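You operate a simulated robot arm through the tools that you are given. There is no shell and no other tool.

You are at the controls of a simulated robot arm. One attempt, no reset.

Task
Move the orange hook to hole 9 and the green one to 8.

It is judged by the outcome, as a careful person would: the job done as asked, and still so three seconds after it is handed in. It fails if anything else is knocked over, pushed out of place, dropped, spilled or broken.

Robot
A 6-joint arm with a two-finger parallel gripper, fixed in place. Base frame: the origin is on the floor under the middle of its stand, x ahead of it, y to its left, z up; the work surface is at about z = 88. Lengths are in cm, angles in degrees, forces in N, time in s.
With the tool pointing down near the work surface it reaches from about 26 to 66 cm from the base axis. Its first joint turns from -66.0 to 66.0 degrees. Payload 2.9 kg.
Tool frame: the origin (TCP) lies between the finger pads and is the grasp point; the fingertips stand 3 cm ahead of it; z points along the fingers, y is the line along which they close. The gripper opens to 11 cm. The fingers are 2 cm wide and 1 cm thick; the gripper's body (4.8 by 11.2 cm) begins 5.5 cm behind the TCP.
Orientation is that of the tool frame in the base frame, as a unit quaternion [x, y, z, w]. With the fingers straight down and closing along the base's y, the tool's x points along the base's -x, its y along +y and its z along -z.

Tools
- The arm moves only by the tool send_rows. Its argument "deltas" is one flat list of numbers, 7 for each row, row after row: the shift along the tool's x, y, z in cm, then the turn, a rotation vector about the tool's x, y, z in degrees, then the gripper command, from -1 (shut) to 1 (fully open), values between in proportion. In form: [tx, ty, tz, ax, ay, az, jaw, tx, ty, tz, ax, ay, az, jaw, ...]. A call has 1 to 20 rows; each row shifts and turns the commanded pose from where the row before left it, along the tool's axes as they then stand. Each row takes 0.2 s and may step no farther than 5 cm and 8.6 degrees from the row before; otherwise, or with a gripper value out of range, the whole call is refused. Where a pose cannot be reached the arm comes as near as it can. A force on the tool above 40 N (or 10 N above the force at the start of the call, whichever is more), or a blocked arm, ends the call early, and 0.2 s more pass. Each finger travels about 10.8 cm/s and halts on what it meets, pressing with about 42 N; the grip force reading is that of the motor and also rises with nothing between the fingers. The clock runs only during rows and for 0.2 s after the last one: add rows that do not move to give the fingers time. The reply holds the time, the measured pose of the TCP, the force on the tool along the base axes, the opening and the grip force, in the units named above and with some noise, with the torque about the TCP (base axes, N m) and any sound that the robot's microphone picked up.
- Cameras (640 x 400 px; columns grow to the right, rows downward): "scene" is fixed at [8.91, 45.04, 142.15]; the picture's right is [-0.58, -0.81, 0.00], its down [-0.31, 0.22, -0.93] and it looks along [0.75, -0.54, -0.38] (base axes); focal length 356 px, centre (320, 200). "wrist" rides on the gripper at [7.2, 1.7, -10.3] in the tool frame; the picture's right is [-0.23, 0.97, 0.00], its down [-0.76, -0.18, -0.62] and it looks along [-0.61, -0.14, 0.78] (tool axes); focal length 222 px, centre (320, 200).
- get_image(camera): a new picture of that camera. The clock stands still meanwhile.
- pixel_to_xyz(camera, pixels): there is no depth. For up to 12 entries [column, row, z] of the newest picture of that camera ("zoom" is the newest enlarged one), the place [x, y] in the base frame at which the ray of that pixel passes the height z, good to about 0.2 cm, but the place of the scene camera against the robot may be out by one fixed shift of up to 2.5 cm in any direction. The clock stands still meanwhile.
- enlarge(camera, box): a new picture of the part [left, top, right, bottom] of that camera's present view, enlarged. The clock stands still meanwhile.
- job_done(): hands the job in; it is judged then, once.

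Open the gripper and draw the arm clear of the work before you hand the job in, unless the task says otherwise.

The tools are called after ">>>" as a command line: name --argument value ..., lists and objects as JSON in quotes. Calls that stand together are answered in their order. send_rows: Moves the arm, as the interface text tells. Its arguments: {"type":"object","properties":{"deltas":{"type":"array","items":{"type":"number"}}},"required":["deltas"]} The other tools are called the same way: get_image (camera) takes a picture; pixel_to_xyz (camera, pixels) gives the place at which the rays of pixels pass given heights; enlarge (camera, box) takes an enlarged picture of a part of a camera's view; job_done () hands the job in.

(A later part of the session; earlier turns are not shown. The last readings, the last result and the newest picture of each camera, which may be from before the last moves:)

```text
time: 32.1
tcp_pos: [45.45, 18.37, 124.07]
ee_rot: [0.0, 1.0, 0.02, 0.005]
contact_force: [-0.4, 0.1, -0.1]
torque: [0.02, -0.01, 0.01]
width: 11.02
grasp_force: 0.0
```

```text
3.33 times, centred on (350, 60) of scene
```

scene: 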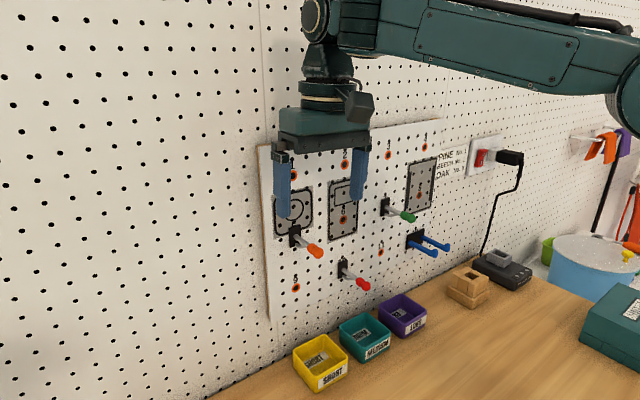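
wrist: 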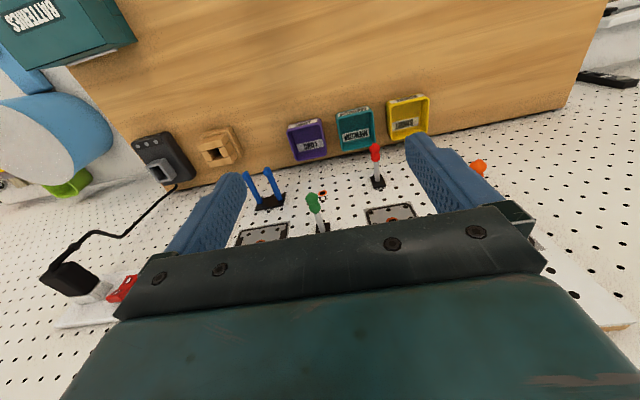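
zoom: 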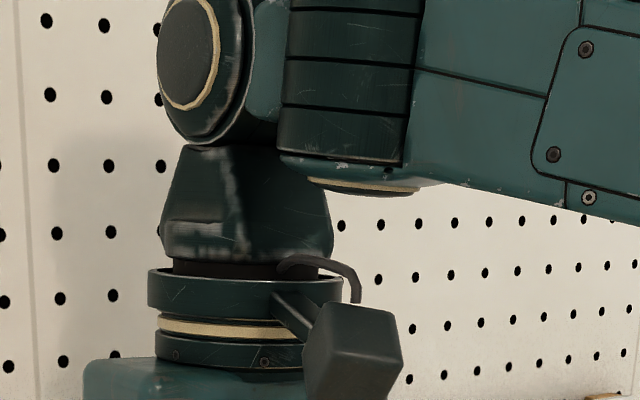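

Here the wrist is clear: the forearm ends in a finned yaw joint, and the knob's axis now faces +y, so its pitch joint acts in the arm's plane. From this posture I retry lowering slowly along x = 45.5 to see whether it passes the earlier limit.

>>> send_rows --deltas '[0, 0, 0.5, 0, 0, 0, 1, 0, 0, 0.5, 0, 0, 0, 1, 0, 0, 0.5, 0, 0, 0, 1, 0, 0, 0.5, 0, 0, 0, 1, 0, 0, 0.5, 0, 0, 0, 1, 0, 0, 0.5, 0, 0, 0, 1]'

>>> enlarge --camera "scene" --box '[260, 0, 440, 120]'

```text
time: 33.5
tcp_pos: [45.46, 18.43, 120.98]
ee_rot: [0.0, 1.0, 0.021, 0.005]
contact_force: [0.0, 0.3, 0.8]
torque: [-0.02, 0.02, 0.01]
width: 11.01
grasp_force: 0.0
```

```text
3.33 times, centred on (350, 60) of scene
```

zoom: 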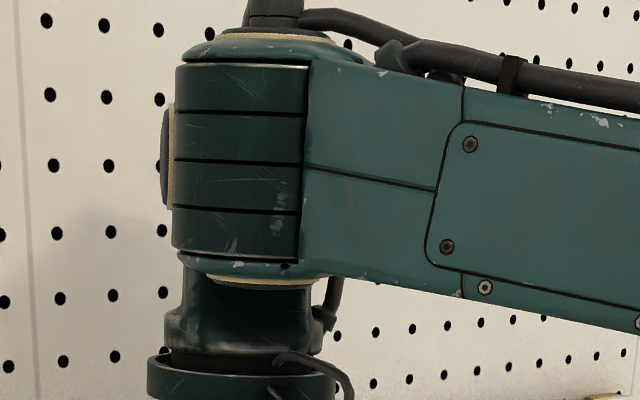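

Lowering slowly passed the earlier level, and the wrist's yaw joint is swinging around (finned joint now in front of the knob) — so it is a wrist singularity that must be crossed slowly, not a real reach limit. I keep lowering slowly.

>>> send_rows --deltas '[0, 0, 0.25, 0, 0, 0, 1, 0, 0, 0.25, 0, 0, 0, 1, 0, 0, 0.25, 0, 0, 0, 1, 0, 0, 0.25, 0, 0, 0, 1, 0, 0, 0.25, 0, 0, 0, 1, 0, 0, 0.25, 0, 0, 0, 1, 0, 0, 0.25, 0, 0, 0, 1, 0, 0, 0.25, 0, 0, 0, 1]'

>>> enlarge --camera "scene" --box '[260, 0, 440, 120]'

```text
time: 35.3
tcp_pos: [45.42, 18.55, 118.94]
ee_rot: [0.001, 1.0, 0.019, 0.005]
contact_force: [0.0, -0.1, 0.9]
torque: [-0.01, -0.02, 0.0]
width: 10.98
grasp_force: 0.1
```

```text
3.33 times, centred on (350, 60) of scene
```

zoom: 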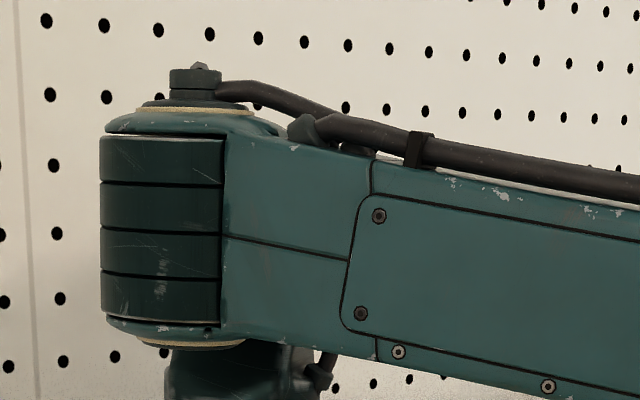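

It continues past the old limit without complaint (z = 118.9 at x = 45.4). I keep lowering slowly to about z = 115.

>>> send_rows --deltas '[0, 0, 0.3, 0, 0, 0, 1, 0, 0, 0.3, 0, 0, 0, 1, 0, 0, 0.3, 0, 0, 0, 1, 0, 0, 0.3, 0, 0, 0, 1, 0, 0, 0.3, 0, 0, 0, 1, 0, 0, 0.3, 0, 0, 0, 1, 0, 0, 0.3, 0, 0, 0, 1, 0, 0, 0.3, 0, 0, 0, 1, 0, 0, 0.3, 0, 0, 0, 1, 0, 0, 0.3, 0, 0, 0, 1, 0, 0, 0.3, 0, 0, 0, 1, 0, 0, 0.3, 0, 0, 0, 1]'

>>> get_image --camera "scene"

>>> get_image --camera "wrist"

```text
time: 37.9
tcp_pos: [47.09, 19.2, 117.35]
ee_rot: [0.0, 1.0, 0.019, 0.004]
contact_force: [0.1, -0.5, 0.5]
torque: [-0.04, -0.01, 0.01]
width: 11.01
grasp_force: 0.1
out of reach, approached as far as the arm can: row 3, 4, 6, 8, 10, 11
```

```text
taken
```

scene: 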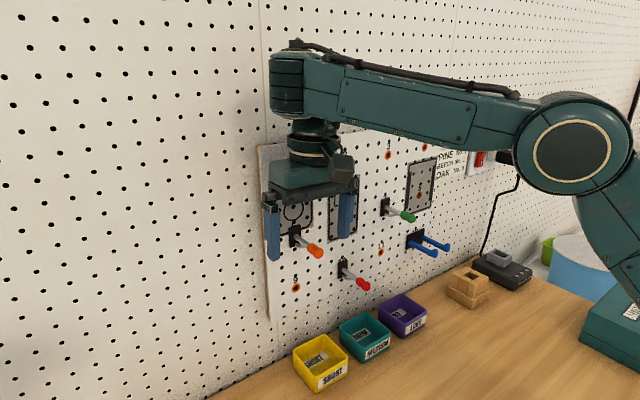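

```text
taken
```

wrist: 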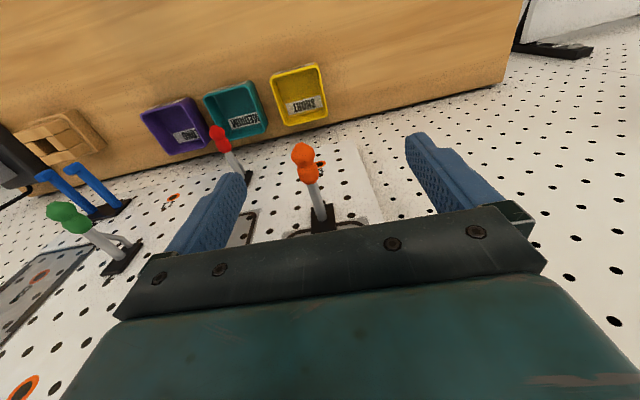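

At z ≈ 117.4 it began to slip outward again. I look at the wrist joint in this state.

>>> enlarge --camera "scene" --box '[240, 20, 420, 200]'

```text
2.22 times, centred on (330, 110) of scene
```

zoom: 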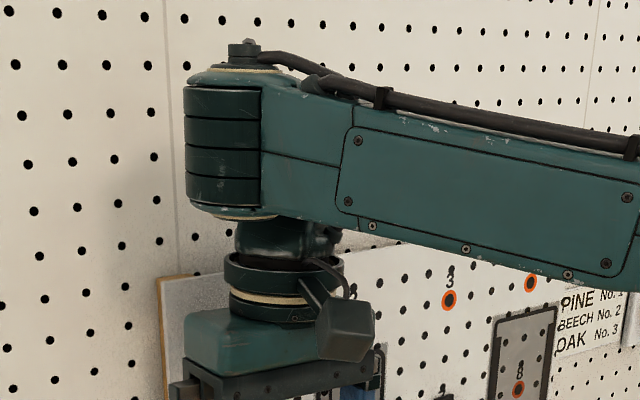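

The finned joint is now on the camera side of the tool, so the wrist has nearly flipped over. I test a slow forward tilt (1.5° per row) from here to see whether the other side is open.

>>> send_rows --deltas '[0.2, 0, -0.1, 0, -1.5, 0, 1, 0.2, 0, -0.1, 0, -1.5, 0, 1, 0, 0, 0, 0, -1.5, 0, 1, 0, 0, 0, 0, -1.5, 0, 1, 0, 0, 0, 0, 0, 0, 1]'

>>> enlarge --camera "scene" --box '[240, 20, 420, 200]'

```text
time: 39.1
tcp_pos: [48.36, 19.89, 119.74]
ee_rot: [0.0, 0.998, 0.019, 0.056]
contact_force: [-0.3, -0.1, -0.2]
torque: [-0.04, 0.0, 0.0]
width: 10.99
grasp_force: 0.0
out of reach, approached as far as the arm can: row 1, 2, 3, 4
```

```text
2.22 times, centred on (330, 110) of scene
```

zoom: 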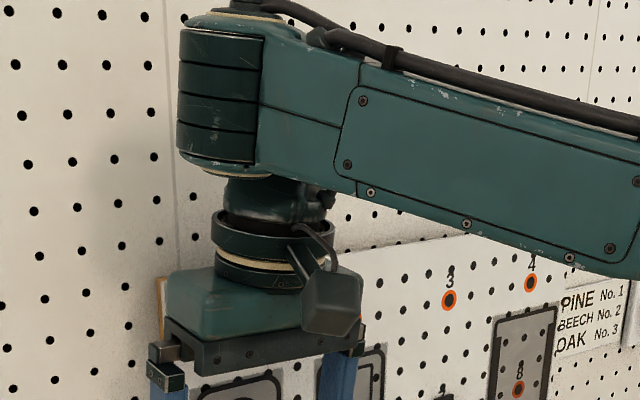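

The intermittent warnings fit a joint-speed limit near this singular posture, not a wall of reach: the yaw joint must swing half a turn. So I lean the tool sideways slowly (about 10°) while easing away from the wall, which makes that swing gentle.

>>> send_rows --deltas '[0.3, 0, 0, -1.2, 0, 0, 1, 0.3, 0, 0, -1.2, 0, 0, 1, 0.3, 0, 0, -1.2, 0, 0, 1, 0.3, 0, 0, -1.2, 0, 0, 1, 0.3, 0, 0, -1.2, 0, 0, 1, 0.3, 0, 0, -1.2, 0, 0, 1, 0.3, 0, 0, -1.2, 0, 0, 1, 0.3, 0, 0, -1.2, 0, 0, 1, 0, 0, 0, -1.2, 0, 0, 1, 0, 0, 0, -1.2, 0, 0, 1]'

>>> enlarge --camera "scene" --box '[240, 20, 420, 200]'

```text
time: 41.3
tcp_pos: [48.9, 21.02, 123.06]
ee_rot: [-0.005, 0.991, 0.124, 0.057]
contact_force: [-0.6, 0.5, -0.2]
torque: [0.0, 0.02, -0.02]
width: 11.0
grasp_force: 0.1
out of reach, approached as far as the arm can: row 1, 2, 3, 4, 5, 6, 7, 8, 10
```

```text
2.22 times, centred on (330, 110) of scene
```

zoom: 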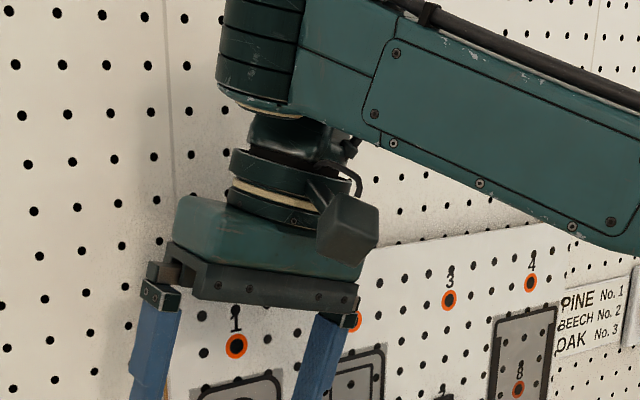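

The tool now leans 14° to the left but the arm drifted out to [48.9, 21.0, 123.1]; no contact. With this lean the wrist should be away from its singular pose, so I test a slow move back and down.

>>> send_rows --deltas '[0.27, -0.19, 0.13, 0, 0, 0, 1, 0.27, -0.19, 0.13, 0, 0, 0, 1, 0.27, -0.19, 0.13, 0, 0, 0, 1, 0.27, -0.19, 0.13, 0, 0, 0, 1, 0.27, -0.19, 0.13, 0, 0, 0, 1, 0.27, -0.19, 0.13, 0, 0, 0, 1, 0.27, -0.19, 0.13, 0, 0, 0, 1, 0.27, -0.19, 0.13, 0, 0, 0, 1]'

>>> enlarge --camera "scene" --box '[240, 0, 440, 160]'

```text
time: 43.1
tcp_pos: [48.84, 20.89, 122.86]
ee_rot: [-0.006, 0.991, 0.125, 0.056]
contact_force: [0.3, -0.6, 1.1]
torque: [-0.01, -0.01, -0.02]
width: 11.01
grasp_force: 0.1
out of reach, approached as far as the arm can: row 1, 2, 3, 4, 5, 6, 7, 8
```

```text
2.50 times, centred on (340, 80) of scene
```

zoom: 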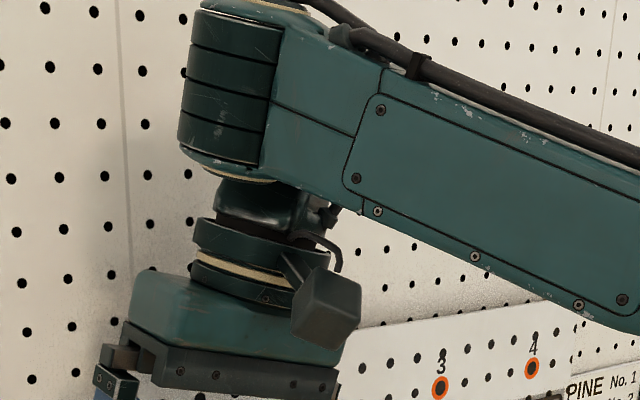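

Those rows barely moved: the yaw joint is at its stop in this sideways state, and my small leftover lean is what made it swing. The clean way is to cross with the tool exactly vertical, so I go up, take out the lean and tilt slowly, and recentre the wrist.

>>> send_rows --deltas '[0, 0, -0.5, 0, 0, 0, 1, 0, 0, -0.5, 0, 0, 0, 1, 0, 0, -0.5, 1.2, 0.5, 0, 1, 0, 0, -0.5, 1.2, 0.5, 0, 1, 0, 0, -0.5, 1.2, 0.5, 0, 1, 0, 0, -0.5, 1.2, 0.5, 0, 1, 0, 0, -0.5, 1.2, 0.5, 0, 1, 0, 0, -0.5, 1.2, 0.5, 0, 1, 0, 0, 0, 1.2, 0.5, 0, 1, 0, 0, 0, 1.2, 0.5, 0, 1, 0, 0, 0, 1.2, 0.5, 0, 1, 0, 0, 0, 1.2, 0.5, 0, 1, 0, 0, 0, 1.2, 0.5, 0, 1, 0, 0, 0, 1.2, 0.5, 0, 1]'

>>> get_image --camera "scene"

```text
time: 46.1
tcp_pos: [48.51, 20.06, 126.93]
ee_rot: [-0.004, 1.0, -0.001, 0.006]
contact_force: [-1.2, -0.4, 0.2]
torque: [0.0, -0.01, 0.0]
width: 11.01
grasp_force: 0.0
```

```text
taken
```

scene: 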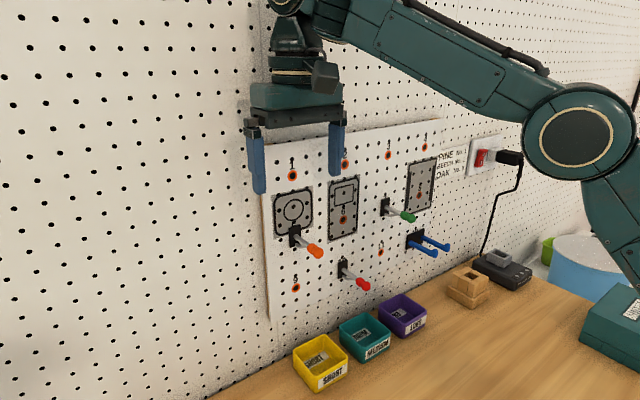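

Smooth, no warnings. I correct the last fraction of a degree and move back to about [46, 18.3, 126.5], then check that the knob sits straight ahead of the finned joint.

>>> send_rows --deltas '[0.4, -0.3, 0, 0, 0.35, 0.25, 1, 0.4, -0.3, 0, 0, 0.35, 0.21, 1, 0.4, -0.3, 0, 0.1, 0, 0, 1, 0.4, -0.3, 0, 0, 0, 0, 1, 0.4, -0.3, 0, 0, 0, 0, 1, 0.4, -0.3, 0, 0, 0, 0, 1, 0, 0, 0, 0, 0, 0, 1]'

>>> enlarge --camera "scene" --box '[240, 0, 440, 120]'

```text
time: 47.7
tcp_pos: [46.11, 18.31, 126.95]
ee_rot: [0.0, 1.0, -0.002, -0.001]
contact_force: [-0.2, 0.3, 1.1]
torque: [0.01, -0.01, -0.01]
width: 10.99
grasp_force: 0.0
```

```text
3.20 times, centred on (340, 60) of scene
```

zoom: 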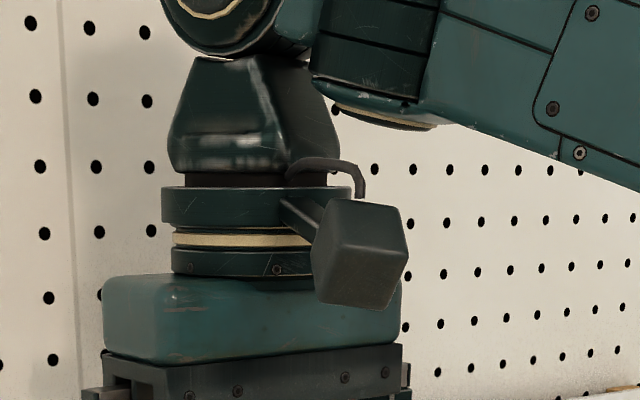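

The wrist is centred again and the tool is vertical to within about 0.2°. I descend steadily straight through the singular height (around z = 121).

>>> send_rows --deltas '[-0.1, 0, 0.7, 0.1, 0, 0, 1, -0.1, 0, 0.7, 0.1, 0, 0, 1, -0.1, 0, 0.7, 0, 0, 0, 1, -0.1, 0, 0.7, 0, 0, 0, 1, -0.1, 0, 0.7, 0, 0, 0, 1, -0.1, 0, 0.7, 0, 0, 0, 1, -0.1, 0, 0.7, 0, 0, 0, 1, -0.1, 0, 0.7, 0, 0, 0, 1, -0.1, 0, 0.7, 0, 0, 0, 1]'

>>> enlarge --camera "scene" --box '[240, 0, 440, 160]'

```text
time: 49.7
tcp_pos: [47.01, 18.26, 120.59]
ee_rot: [0.0, 1.0, -0.004, 0.0]
contact_force: [0.8, -0.7, 0.0]
torque: [0.0, 0.02, 0.03]
width: 10.98
grasp_force: 0.0
```

```text
2.50 times, centred on (340, 80) of scene
```

zoom: 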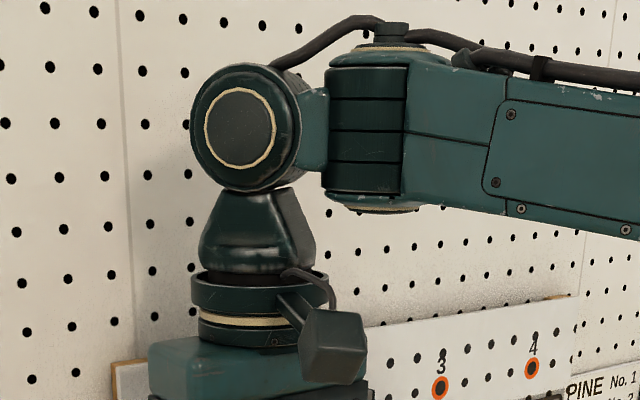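

The knob is square ahead of the finned joint, exactly what I want. My lean correction had the wrong sign (now −0.46°), so I fix it and continue down through the crossing.

>>> send_rows --deltas '[0, 0, -0.2, -0.25, 0, 0, 1, 0, 0, 0, -0.21, 0, 0, 1, 0, 0, 0.6, 0, 0, 0, 1, 0, 0, 0.7, 0, 0, 0, 1, 0, 0, 0.7, 0, 0, 0, 1, 0, 0, 0.7, 0, 0, 0, 1, 0, 0, 0.7, 0, 0, 0, 1]'

>>> enlarge --camera "scene" --box '[240, 20, 440, 180]'

```text
time: 51.3
tcp_pos: [47.0, 18.4, 117.25]
ee_rot: [-0.001, 1.0, 0.0, 0.001]
contact_force: [-0.6, 0.3, -0.1]
torque: [-0.03, -0.02, -0.02]
width: 10.99
grasp_force: 0.0
```

```text
2.50 times, centred on (340, 100) of scene
```

zoom: 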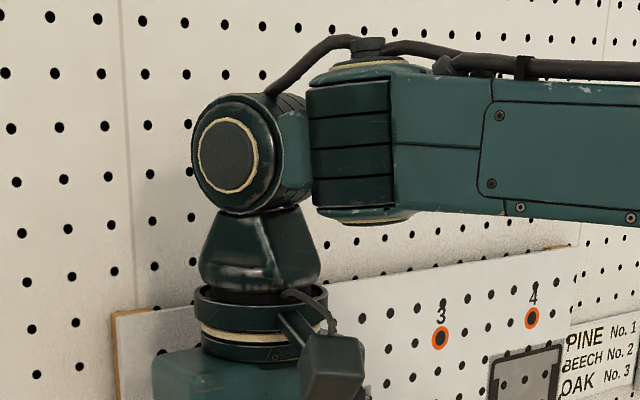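

No warnings at z = 117.25, and the wrist stays centred — the crossing works. I continue down to the knob height with the open jaws around it.

>>> send_rows --deltas '[-0.08, 0, 0.65, 0, 0, 0, 1, -0.08, 0, 0.65, 0, 0, 0, 1, -0.08, 0, 0.65, 0, 0, 0, 1, -0.08, 0, 0.65, 0, 0, 0, 1, -0.08, 0, 0.65, 0, 0, 0, 1, 0, 0, 0, 0, 0, 0, 1]'

>>> get_image --camera "scene"

>>> get_image --camera "wrist"

```text
time: 52.7
tcp_pos: [47.39, 18.29, 114.06]
ee_rot: [-0.001, 1.0, 0.0, 0.0]
contact_force: [0.7, 0.2, -0.4]
torque: [0.0, 0.0, -0.01]
width: 10.98
grasp_force: 0.1
```

```text
taken
```

scene: 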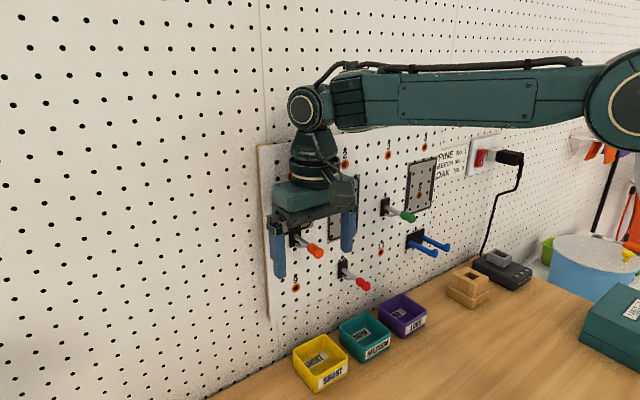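

```text
taken
```

wrist: 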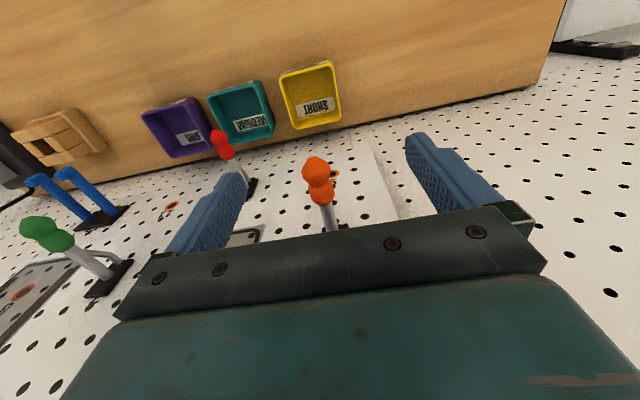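

The open fingers straddle the orange knob, centred (knob lobes at (316,170) and (321,192) match y = 18.3). In this wrist posture a forward tilt should now be possible, so I tilt slowly in place, which moves the palm away from the board.

>>> send_rows --deltas '[0, 0, 0, 0, -1.5, 0, 1, 0, 0, 0, 0, -1.5, 0, 1, 0, 0, 0, 0, -1.5, 0, 1, 0, 0, 0, 0, -1.5, 0, 1, 0, 0, 0, 0, -1.5, 0, 1, 0, 0, 0, 0, -1.5, 0, 1]'

```text
time: 54.1
tcp_pos: [47.47, 18.28, 114.14]
ee_rot: [-0.001, 0.997, 0.0, 0.078]
contact_force: [0.4, -0.2, -0.2]
torque: [-0.01, 0.02, -0.04]
width: 11.01
grasp_force: 0.1
```

It follows perfectly now (9° tilt, no drift). I continue to about 30°.

>>> send_rows --deltas '[0, 0, 0, 0, -2.5, 0, 1, 0, 0, 0, 0, -2.5, 0, 1, 0, 0, 0, 0, -2.5, 0, 1, 0, 0, 0, 0, -2.5, 0, 1, 0, 0, 0, 0, -2.5, 0, 1, 0, 0, 0, 0, -2.5, 0, 1, 0, 0, 0, 0, -2.5, 0, 1, 0, 0, 0, 0, -2.5, 0, 1, 0, 0, 0, 0, -1, 0, 1, 0, 0, 0, 0, 0, 0, 1]'

>>> get_image --camera "wrist"

>>> get_image --camera "scene"

```text
time: 56.3
tcp_pos: [47.5, 18.37, 114.16]
ee_rot: [0.0, 0.966, -0.001, 0.259]
contact_force: [1.0, 0.3, -0.5]
torque: [0.04, -0.01, 0.0]
width: 10.99
grasp_force: 0.0
```

```text
taken
```

wrist: 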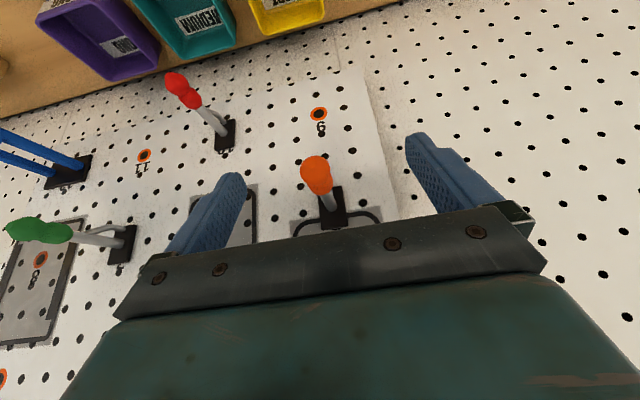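

```text
taken
```

scene: 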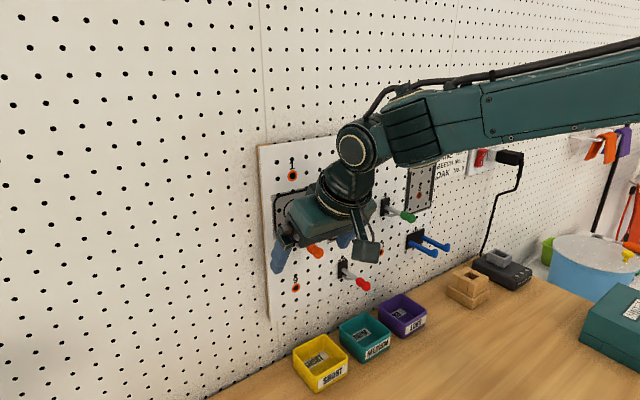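

30° tilt with no drift: TCP [47.5, 18.4, 114.2]. I enlarge the view to refine the rod's height and the panel face from this new angle.

>>> enlarge --camera "wrist" --box '[250, 90, 400, 240]'

```text
2.67 times, centred on (325, 165) of wrist
```

zoom: 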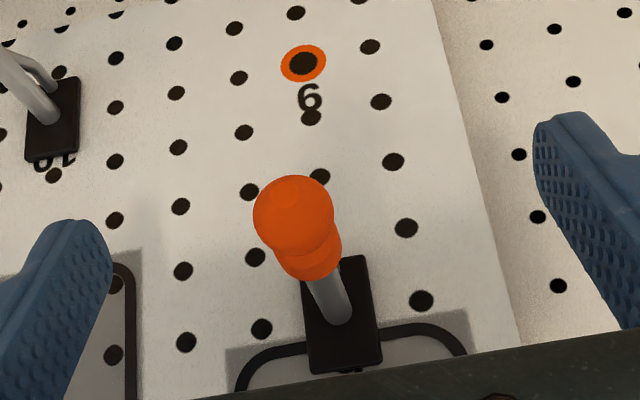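

>>> pixel_to_xyz --camera "zoom" --pixels '[[303, 63, 103.1], [303, 63, 101], [311, 117, 105.6], [319, 176, 108.2], [406, 228, 110.7], [421, 300, 113.2], [262, 328, 113.2], [262, 328, 111], [345, 318, 113.2], [345, 318, 111], [290, 207, 113.2], [290, 207, 111]]'

```text
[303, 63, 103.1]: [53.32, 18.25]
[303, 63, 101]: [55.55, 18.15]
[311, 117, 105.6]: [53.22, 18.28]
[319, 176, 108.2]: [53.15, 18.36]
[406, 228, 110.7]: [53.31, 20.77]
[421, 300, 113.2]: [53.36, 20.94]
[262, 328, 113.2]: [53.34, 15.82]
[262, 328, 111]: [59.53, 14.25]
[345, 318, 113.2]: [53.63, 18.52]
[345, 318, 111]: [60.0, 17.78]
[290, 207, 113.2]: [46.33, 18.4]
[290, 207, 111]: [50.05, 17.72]
```

All five hole rows fit x ≈ 53.3 with rows at z = 103.1, 105.6, 108.2, 110.7, 113.2, and the rod lies at y ≈ 18.4, z ≈ 113.3, in line with hole 5. I advance to TCP x ≈ 49.9 so the pads take the bare rod behind the knob, watching the force.

>>> send_rows --deltas '[-0.52, 0.01, 0.3, 0, 0, 0, 1, -0.52, 0.01, 0.3, 0, 0, 0, 1, -0.52, 0, 0.3, 0, 0, 0, 1, -0.52, 0, 0.3, 0, 0, 0, 1, 0, 0, 0, 0, 0, 0, 1]'

>>> get_image --camera "wrist"

```text
time: 57.5
tcp_pos: [49.84, 18.27, 114.18]
ee_rot: [0.0, 0.966, -0.001, 0.259]
contact_force: [0.5, -0.3, -0.2]
torque: [0.0, -0.01, 0.0]
width: 10.99
grasp_force: 0.1
```

```text
taken
```

wrist: 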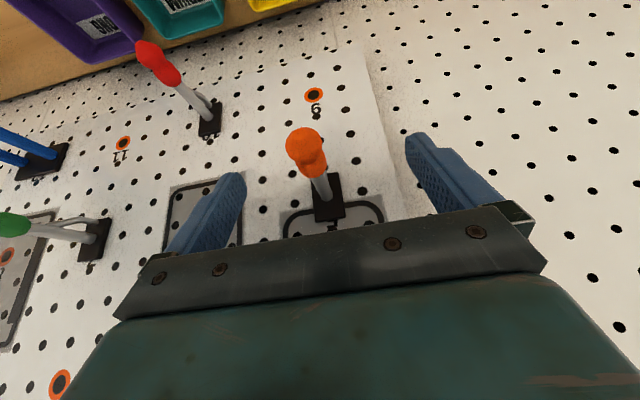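

>>> enlarge --camera "wrist" --box '[270, 110, 370, 230]'

```text
3.33 times, centred on (320, 170) of wrist
```

zoom: 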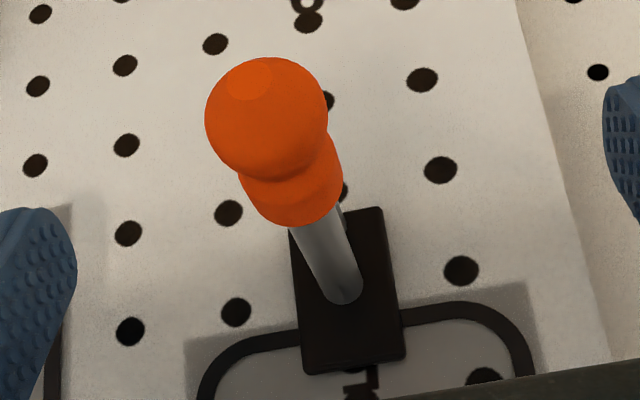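

The rod passes at about (318,240) in the zoom, right where the closed pads will meet. I close to a narrow gap first, then look.

>>> send_rows --deltas '[0, 0, 0, 0, 0, 0, 0, 0, 0, 0, 0, 0, 0, -0.65, 0, 0, 0, 0, 0, 0, -0.65, 0, 0, 0, 0, 0, 0, -0.65]'

>>> enlarge --camera "wrist" --box '[240, 90, 400, 230]'

>>> enlarge --camera "scene" --box '[250, 160, 400, 300]'

```text
time: 58.5
tcp_pos: [49.81, 18.21, 114.18]
ee_rot: [0.0, 0.966, 0.001, 0.259]
contact_force: [-1.3, -0.6, -0.2]
torque: [0.01, 0.01, 0.03]
width: 1.92
grasp_force: 0.0
```

```text
2.86 times, centred on (320, 160) of wrist
```

zoom: 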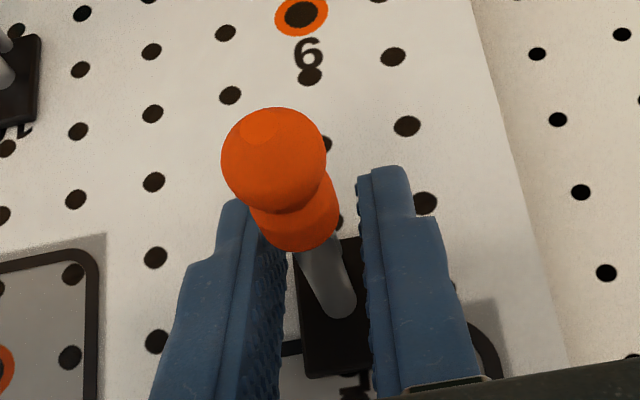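

```text
2.86 times, centred on (325, 230) of scene
```

zoom: 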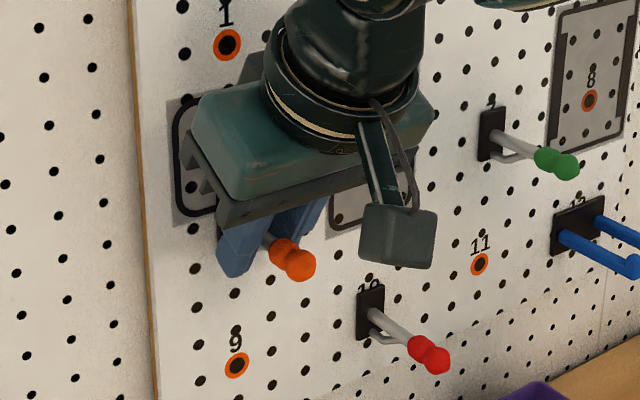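

The rod sits centred between the pads, just behind the orange knob. I close to grip it.

>>> send_rows --deltas '[0, 0, 0, 0, 0, 0, -1, 0, 0, 0, 0, 0, 0, -1, 0, 0, 0, 0, 0, 0, -1]'

>>> enlarge --camera "wrist" --box '[240, 90, 400, 230]'

```text
time: 59.3
tcp_pos: [49.89, 18.15, 114.13]
ee_rot: [0.0, 0.966, 0.0, 0.26]
contact_force: [0.7, -2.7, 0.4]
torque: [0.08, -0.02, 0.09]
width: 0.82
grasp_force: 41.4
```

```text
2.86 times, centred on (320, 160) of wrist
```

zoom: 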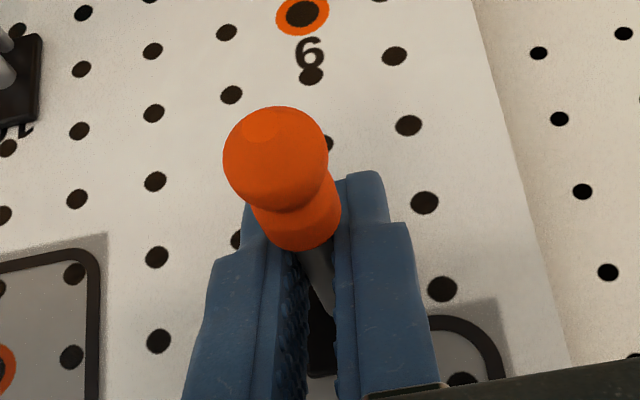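

Gripped: opening 0.82 cm at 41 N with little side load. I pull gently straight out from the wall by 0.6 cm and read the force.

>>> send_rows --deltas '[0.173, 0, -0.1, 0, 0, 0, -1, 0.173, 0, -0.1, 0, 0, 0, -1, 0.173, 0, -0.1, 0, 0, 0, -1]'

>>> enlarge --camera "wrist" --box '[240, 90, 400, 230]'

```text
time: 60.1
tcp_pos: [49.08, 18.23, 114.16]
ee_rot: [-0.001, 0.966, 0.001, 0.259]
contact_force: [-0.2, 0.4, -0.5]
torque: [-0.05, -0.01, 0.01]
width: 0.82
grasp_force: 41.9
```

```text
2.86 times, centred on (320, 160) of wrist
```

zoom: 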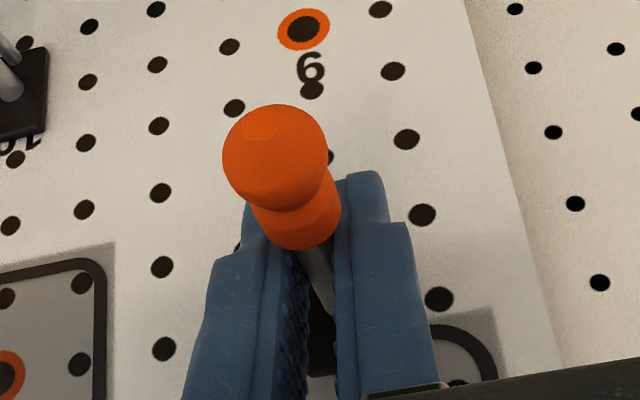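

The hook comes out with the grip and no resistance. I pull it a further 3.5 cm out and look at its back side.

>>> send_rows --deltas '[0.433, 0, -0.25, 0, 0, 0, -1, 0.433, 0, -0.25, 0, 0, 0, -1, 0.433, 0, -0.25, 0, 0, 0, -1, 0.433, 0, -0.25, 0, 0, 0, -1, 0.433, 0, -0.25, 0, 0, 0, -1, 0.433, 0, -0.25, 0, 0, 0, -1, 0.433, 0, -0.25, 0, 0, 0, -1, 0, 0, 0, 0, 0, 0, -1]'

>>> get_image --camera "wrist"

>>> enlarge --camera "scene" --box '[260, 180, 400, 310]'

```text
time: 61.9
tcp_pos: [45.58, 18.3, 114.05]
ee_rot: [0.0, 0.966, -0.001, 0.259]
contact_force: [0.6, -0.5, -0.5]
torque: [0.0, 0.0, 0.01]
width: 0.81
grasp_force: 41.4
```

```text
taken
```

wrist: 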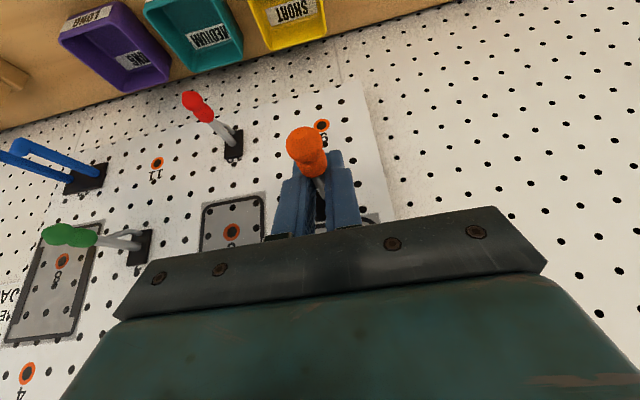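

```text
3.08 times, centred on (330, 245) of scene
```

zoom: 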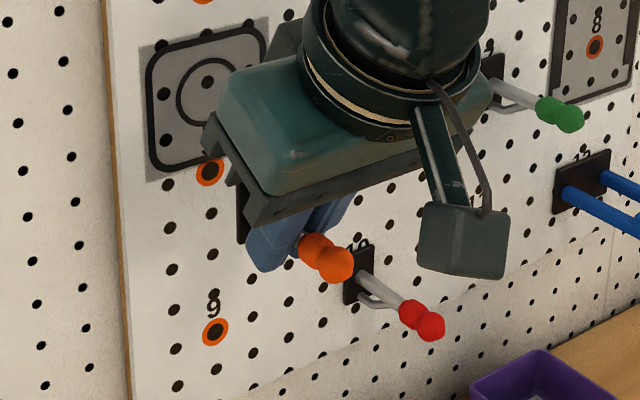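

Hole 5's ring is exposed and the hook is in the jaws. I zoom in to see the pins on the back of its plate.

>>> enlarge --camera "scene" --box '[285, 210, 355, 275]'

>>> enlarge --camera "wrist" --box '[260, 100, 400, 240]'

```text
6.15 times, centred on (320, 242) of scene
```

zoom: 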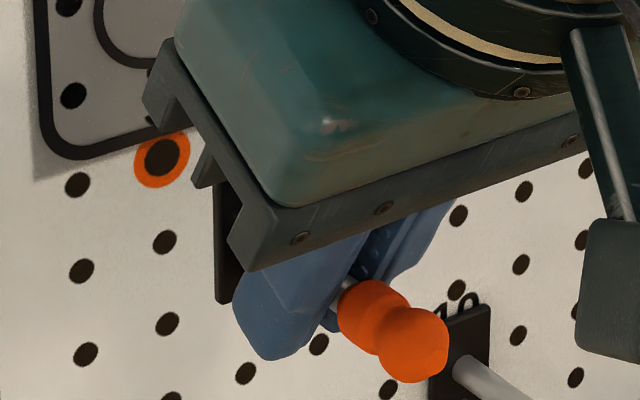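

```text
2.86 times, centred on (330, 170) of wrist
```

zoom: 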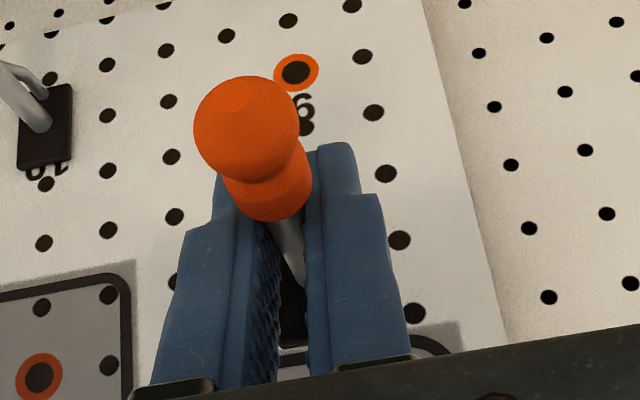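

The pins are short (hidden behind the plate). I measure the column positions beside holes 5 and 9 from this view to see how the column runs between the two rows.

>>> pixel_to_xyz --camera "zoom" --pixels '[[415, 313, 113.2], [399, 240, 110.7], [385, 173, 108.1], [373, 112, 105.6], [363, 56, 103.05], [296, 72, 103.05], [168, 101, 103.05], [172, 157, 105.6], [175, 216, 108.1], [110, 295, 110.7], [38, 376, 113.2], [227, 36, 100.5]]'

```text
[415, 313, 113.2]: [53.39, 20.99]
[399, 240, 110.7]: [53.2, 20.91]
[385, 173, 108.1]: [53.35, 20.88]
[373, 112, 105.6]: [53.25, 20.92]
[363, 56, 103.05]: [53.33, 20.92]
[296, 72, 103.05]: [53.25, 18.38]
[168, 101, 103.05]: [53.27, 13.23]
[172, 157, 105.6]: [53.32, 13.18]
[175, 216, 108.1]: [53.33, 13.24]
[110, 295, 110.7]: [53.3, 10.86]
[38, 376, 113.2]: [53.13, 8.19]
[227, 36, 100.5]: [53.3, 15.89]
```

The columns are exactly vertical (neighbour column at y ≈ 20.92 all the way; hole 9 at y ≈ 18.38, z ≈ 103.05), so hole 9 is a pure 10.16 cm drop from hole 5. I lower the hook by that amount, keeping it clear of the board.

>>> send_rows --deltas '[0.254, 0, 0.44, 0, 0, 0, -1, 0.254, 0, 0.44, 0, 0, 0, -1, 0.254, 0, 0.44, 0, 0, 0, -1, 0.254, 0, 0.44, 0, 0, 0, -1, 0.254, 0, 0.44, 0, 0, 0, -1, 0.254, 0, 0.44, 0, 0, 0, -1, 0.254, 0, 0.44, 0, 0, 0, -1, 0.254, 0, 0.44, 0, 0, 0, -1, 0.254, 0, 0.44, 0, 0, 0, -1, 0.254, 0, 0.44, 0, 0, 0, -1]'

```text
time: 64.1
tcp_pos: [45.76, 18.29, 109.06]
ee_rot: [0.0, 0.966, 0.001, 0.259]
contact_force: [-0.6, -0.4, -0.5]
torque: [0.04, 0.01, -0.02]
width: 0.8
grasp_force: 42.1
```

Halfway down and tracking well. I do the second half.

>>> send_rows --deltas '[0.254, 0, 0.44, 0, 0, 0, -1, 0.254, 0, 0.44, 0, 0, 0, -1, 0.254, 0, 0.44, 0, 0, 0, -1, 0.254, 0, 0.44, 0, 0, 0, -1, 0.254, 0, 0.44, 0, 0, 0, -1, 0.254, 0, 0.44, 0, 0, 0, -1, 0.254, 0, 0.44, 0, 0, 0, -1, 0.254, 0, 0.44, 0, 0, 0, -1, 0.254, 0, 0.44, 0, 0, 0, -1, 0.254, 0, 0.44, 0, 0, 0, -1, 0, 0, 0, 0, 0, 0, -1]'

>>> get_image --camera "wrist"

>>> get_image --camera "scene"

```text
time: 66.5
tcp_pos: [45.76, 18.35, 104.05]
ee_rot: [0.001, 0.966, 0.0, 0.259]
contact_force: [-0.3, 0.5, 0.1]
torque: [0.04, -0.01, 0.01]
width: 0.82
grasp_force: 42.0
```

```text
taken
```

wrist: 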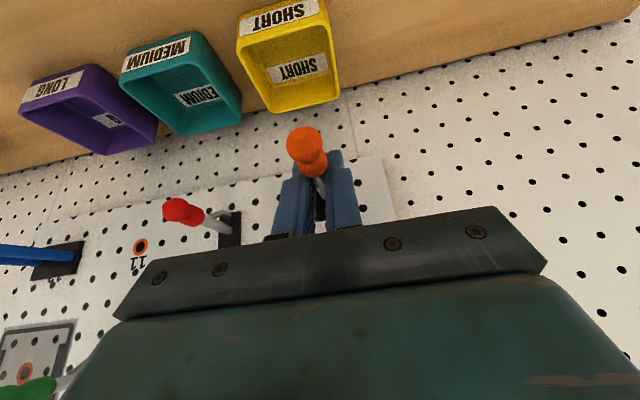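

```text
taken
```

scene: 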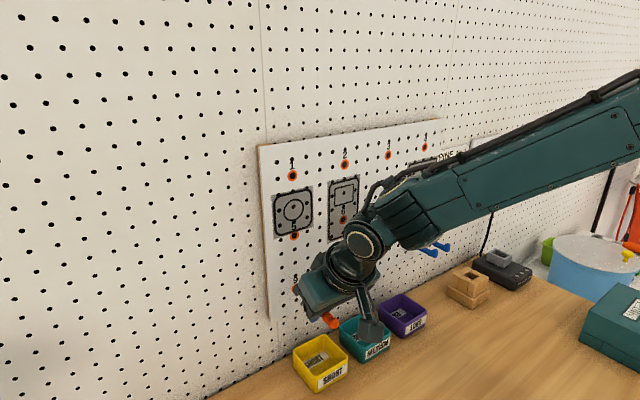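

At hole 9's height with the hook still gripped (0.82 cm). I take two more pose readings to average out noise before inserting.

>>> send_rows --deltas '[0, 0, 0, 0, 0, 0, -1]'

>>> enlarge --camera "wrist" --box '[240, 100, 420, 240]'

>>> enlarge --camera "scene" --box '[270, 240, 360, 340]'

```text
time: 66.9
tcp_pos: [45.9, 18.24, 104.0]
ee_rot: [0.0, 0.966, 0.0, 0.258]
contact_force: [0.5, 0.1, -0.8]
torque: [0.01, -0.03, -0.01]
width: 0.84
grasp_force: 42.0
```

```text
2.86 times, centred on (330, 170) of wrist
```

zoom: 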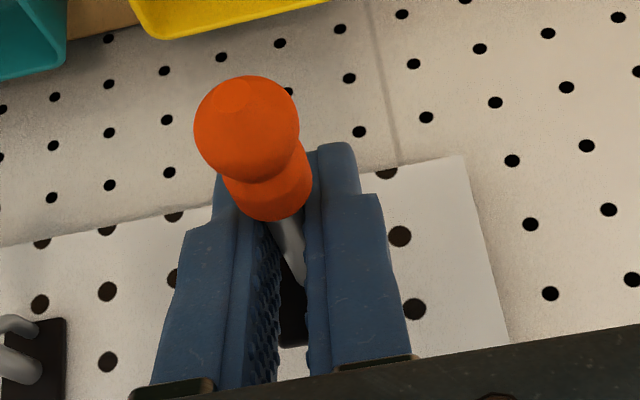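

```text
4.00 times, centred on (315, 290) of scene
```

zoom: 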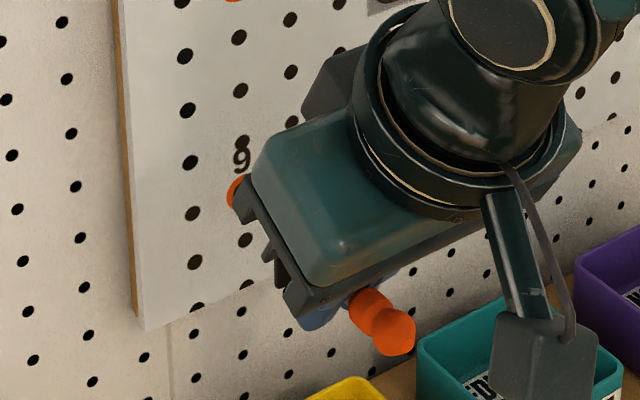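

The neighbour holes appear at (414,309) and (399,236), almost exactly where they did at hole 5 ((415,313), (399,240)). I convert them to check the remaining offset.

>>> pixel_to_xyz --camera "wrist" --pixels '[[362.9, 208.1, 103.05], [357.6, 182.6, 100.5], [255.5, 226.6, 103.05], [352.9, 160.4, 98]]'

```text
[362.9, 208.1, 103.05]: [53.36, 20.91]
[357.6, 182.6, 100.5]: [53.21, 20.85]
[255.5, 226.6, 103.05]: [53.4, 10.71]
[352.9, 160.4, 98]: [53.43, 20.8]
```

Comparing pixel by pixel, the hook sits in the jaws exactly as when gripped, and the remaining error is only about 0.05 cm high and 0.04 cm left. I correct that and advance 2.4 cm toward hole 9.

>>> send_rows --deltas '[-0.326, -0.035, 0.235, 0, 0, 0, -1, -0.346, 0, 0.2, 0, 0, 0, -1, -0.346, 0, 0.2, 0, 0, 0, -1, -0.346, 0, 0.2, 0, 0, 0, -1, -0.346, 0, 0.2, 0, 0, 0, -1, -0.346, 0, 0.2, 0, 0, 0, -1, 0, 0, 0, 0, 0, 0, -1]'

>>> enlarge --camera "wrist" --box '[240, 90, 400, 230]'

>>> enlarge --camera "scene" --box '[270, 240, 360, 340]'

```text
time: 68.5
tcp_pos: [48.31, 18.13, 103.95]
ee_rot: [-0.001, 0.966, -0.001, 0.259]
contact_force: [0.8, 0.3, -0.1]
torque: [0.02, -0.01, -0.01]
width: 0.84
grasp_force: 42.0
```

```text
2.86 times, centred on (320, 160) of wrist
```

zoom: 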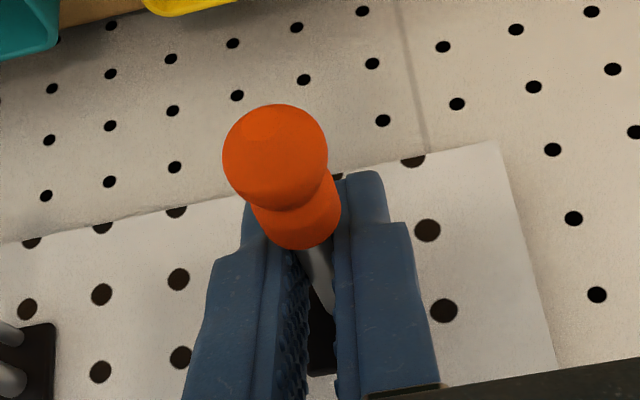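

```text
4.00 times, centred on (315, 290) of scene
```

zoom: 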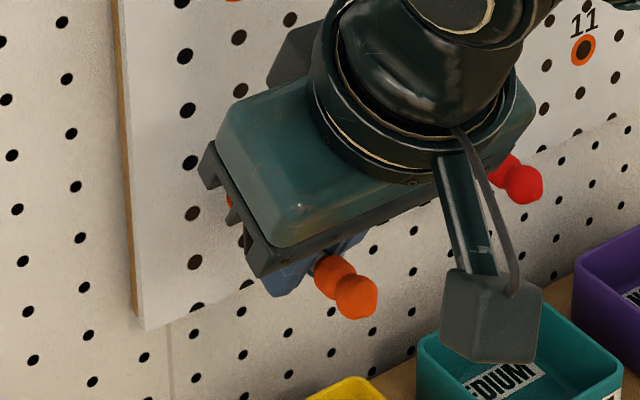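

The neighbour hole at (443,311) matches the reference geometry to within a few hundredths of a centimetre. I push in slowly, 0.15 cm per row, watching for force.

>>> send_rows --deltas '[-0.13, 0, 0.075, 0, 0, 0, -1, -0.13, 0, 0.075, 0, 0, 0, -1, -0.13, 0, 0.075, 0, 0, 0, -1, -0.13, 0, 0.075, 0, 0, 0, -1, -0.13, 0, 0.075, 0, 0, 0, -1, -0.13, 0, 0.075, 0, 0, 0, -1]'

```text
time: 69.9
tcp_pos: [49.16, 18.31, 104.12]
ee_rot: [-0.001, 0.966, 0.0, 0.258]
contact_force: [-0.5, -0.3, -0.5]
torque: [-0.03, -0.02, 0.0]
width: 0.82
grasp_force: 42.2
```

No resistance yet at x = 49.16. I check that the knob has not shifted in the fingers, then continue the last part.

>>> send_rows --deltas '[-0.13, 0, 0.075, 0, 0, 0, -1, -0.13, 0, 0.075, 0, 0, 0, -1, -0.087, 0, 0.05, 0, 0, 0, -1]'

>>> enlarge --camera "wrist" --box '[240, 90, 400, 230]'

```text
time: 70.7
tcp_pos: [49.57, 18.26, 104.05]
ee_rot: [0.0, 0.966, -0.001, 0.259]
contact_force: [-0.5, 0.9, 0.6]
torque: [-0.03, 0.04, 0.01]
width: 0.82
grasp_force: 41.8
```

```text
2.86 times, centred on (320, 160) of wrist
```

zoom: 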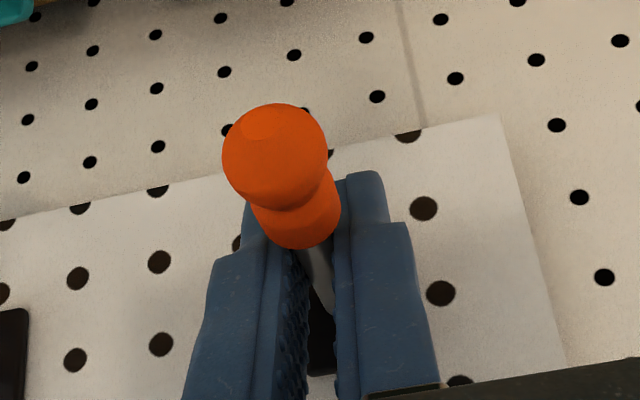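

Going in smoothly; about 0.3 cm remains. I continue in 0.1 cm rows until the plate seats against the board.

>>> send_rows --deltas '[-0.087, 0, 0.05, 0, 0, 0, -1, -0.087, 0, 0.05, 0, 0, 0, -1, -0.087, 0, 0.05, 0, 0, 0, -1]'

```text
time: 71.5
tcp_pos: [49.91, 18.25, 104.09]
ee_rot: [0.0, 0.966, 0.0, 0.26]
contact_force: [-1.7, -2.4, 3.0]
torque: [0.08, -0.08, 0.17]
width: 0.82
grasp_force: 42.0
```

A light contact force appears at x = 49.9, the original depth. I press a little more to seat it.

>>> send_rows --deltas '[-0.087, 0, 0.05, 0, 0, 0, -1, -0.087, 0, 0.05, 0, 0, 0, -1]'

>>> enlarge --camera "wrist" --box '[240, 90, 400, 230]'

>>> enlarge --camera "scene" --box '[270, 240, 360, 340]'

```text
time: 72.1
tcp_pos: [49.87, 18.29, 104.03]
ee_rot: [0.0, 0.966, 0.0, 0.258]
contact_force: [-15.7, -5.7, 8.8]
torque: [-0.09, -0.17, -0.28]
width: 0.84
grasp_force: 41.8
```

```text
2.86 times, centred on (320, 160) of wrist
```

zoom: 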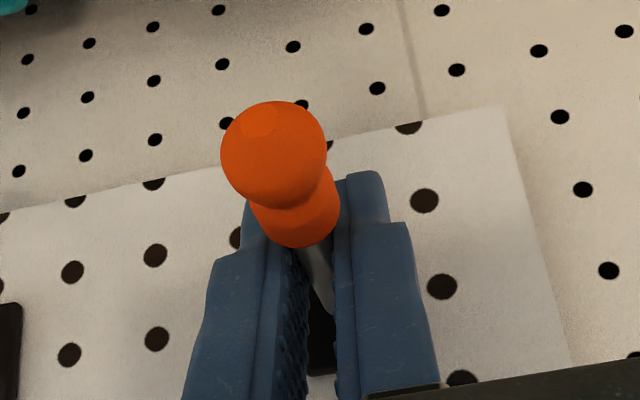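

```text
4.00 times, centred on (315, 290) of scene
```

zoom: 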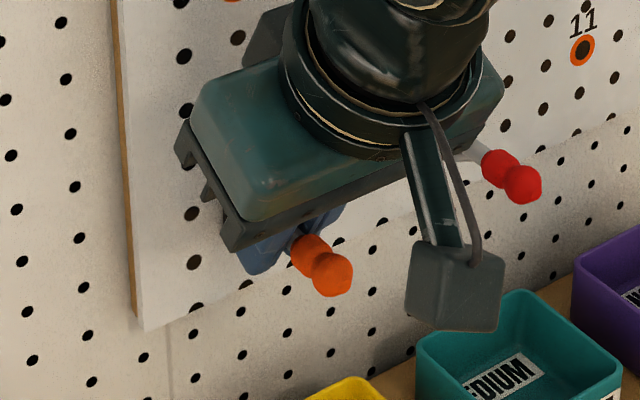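

Seated: −15.7 N push-back with the neighbour hole at (441,287), matching the original (442,289). I relax the push by 0.1 cm and read the residual force before releasing.

>>> send_rows --deltas '[0.087, 0, -0.05, 0, 0, 0, -1, 0.043, 0, -0.025, 0, 0, 0, -1]'

```text
time: 72.7
tcp_pos: [49.83, 18.33, 103.96]
ee_rot: [0.0, 0.966, 0.0, 0.26]
contact_force: [0.5, -6.4, 1.7]
torque: [-0.01, 0.31, 0.24]
width: 0.86
grasp_force: 41.7
```

Only a small sideways load remains (−6.4 N in y). I ease y by −0.06 cm to remove it before opening.

>>> send_rows --deltas '[0, -0.06, 0, 0, 0, 0, -1, 0, 0, 0, 0, 0, 0, -1]'

```text
time: 73.3
tcp_pos: [49.92, 18.31, 103.98]
ee_rot: [0.0, 0.966, 0.0, 0.26]
contact_force: [2.7, -4.6, 2.5]
torque: [-0.14, -0.06, -0.33]
width: 0.84
grasp_force: 42.1
```

Residual loads are small. I open the jaws slightly (to about 2 cm) and check that the hook stays.

>>> send_rows --deltas '[0, 0, 0, 0, 0, 0, -0.8, 0, 0, 0, 0, 0, 0, -0.65, 0, 0, 0, 0, 0, 0, -0.65, 0, 0, 0, 0, 0, 0, -0.65]'

>>> enlarge --camera "wrist" --box '[240, 90, 400, 230]'

>>> enlarge --camera "scene" --box '[270, 240, 360, 340]'

```text
time: 74.3
tcp_pos: [49.83, 18.2, 103.96]
ee_rot: [0.0, 0.966, 0.0, 0.259]
contact_force: [-0.1, 0.0, 0.0]
torque: [0.05, 0.01, -0.01]
width: 1.94
grasp_force: 0.2
```

```text
2.86 times, centred on (320, 160) of wrist
```

zoom: 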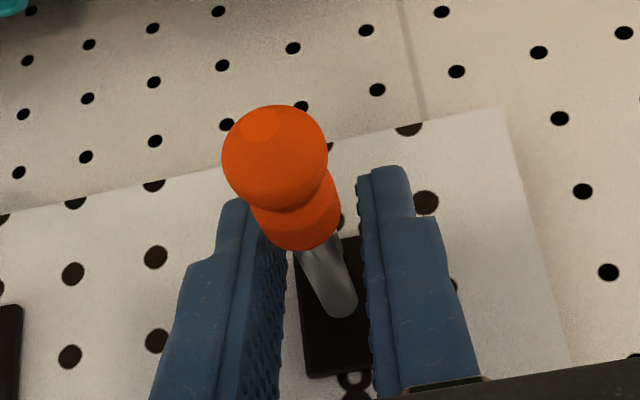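

```text
4.00 times, centred on (315, 290) of scene
```

zoom: 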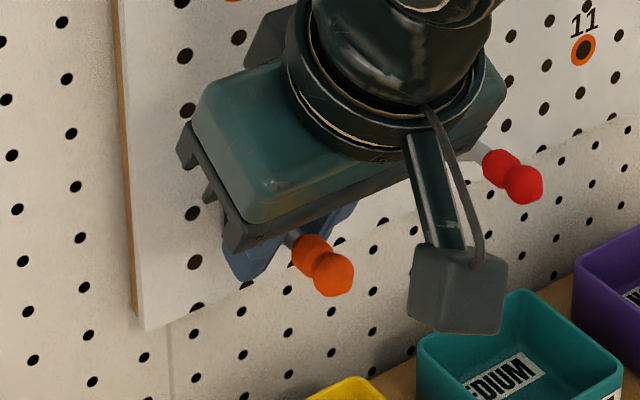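

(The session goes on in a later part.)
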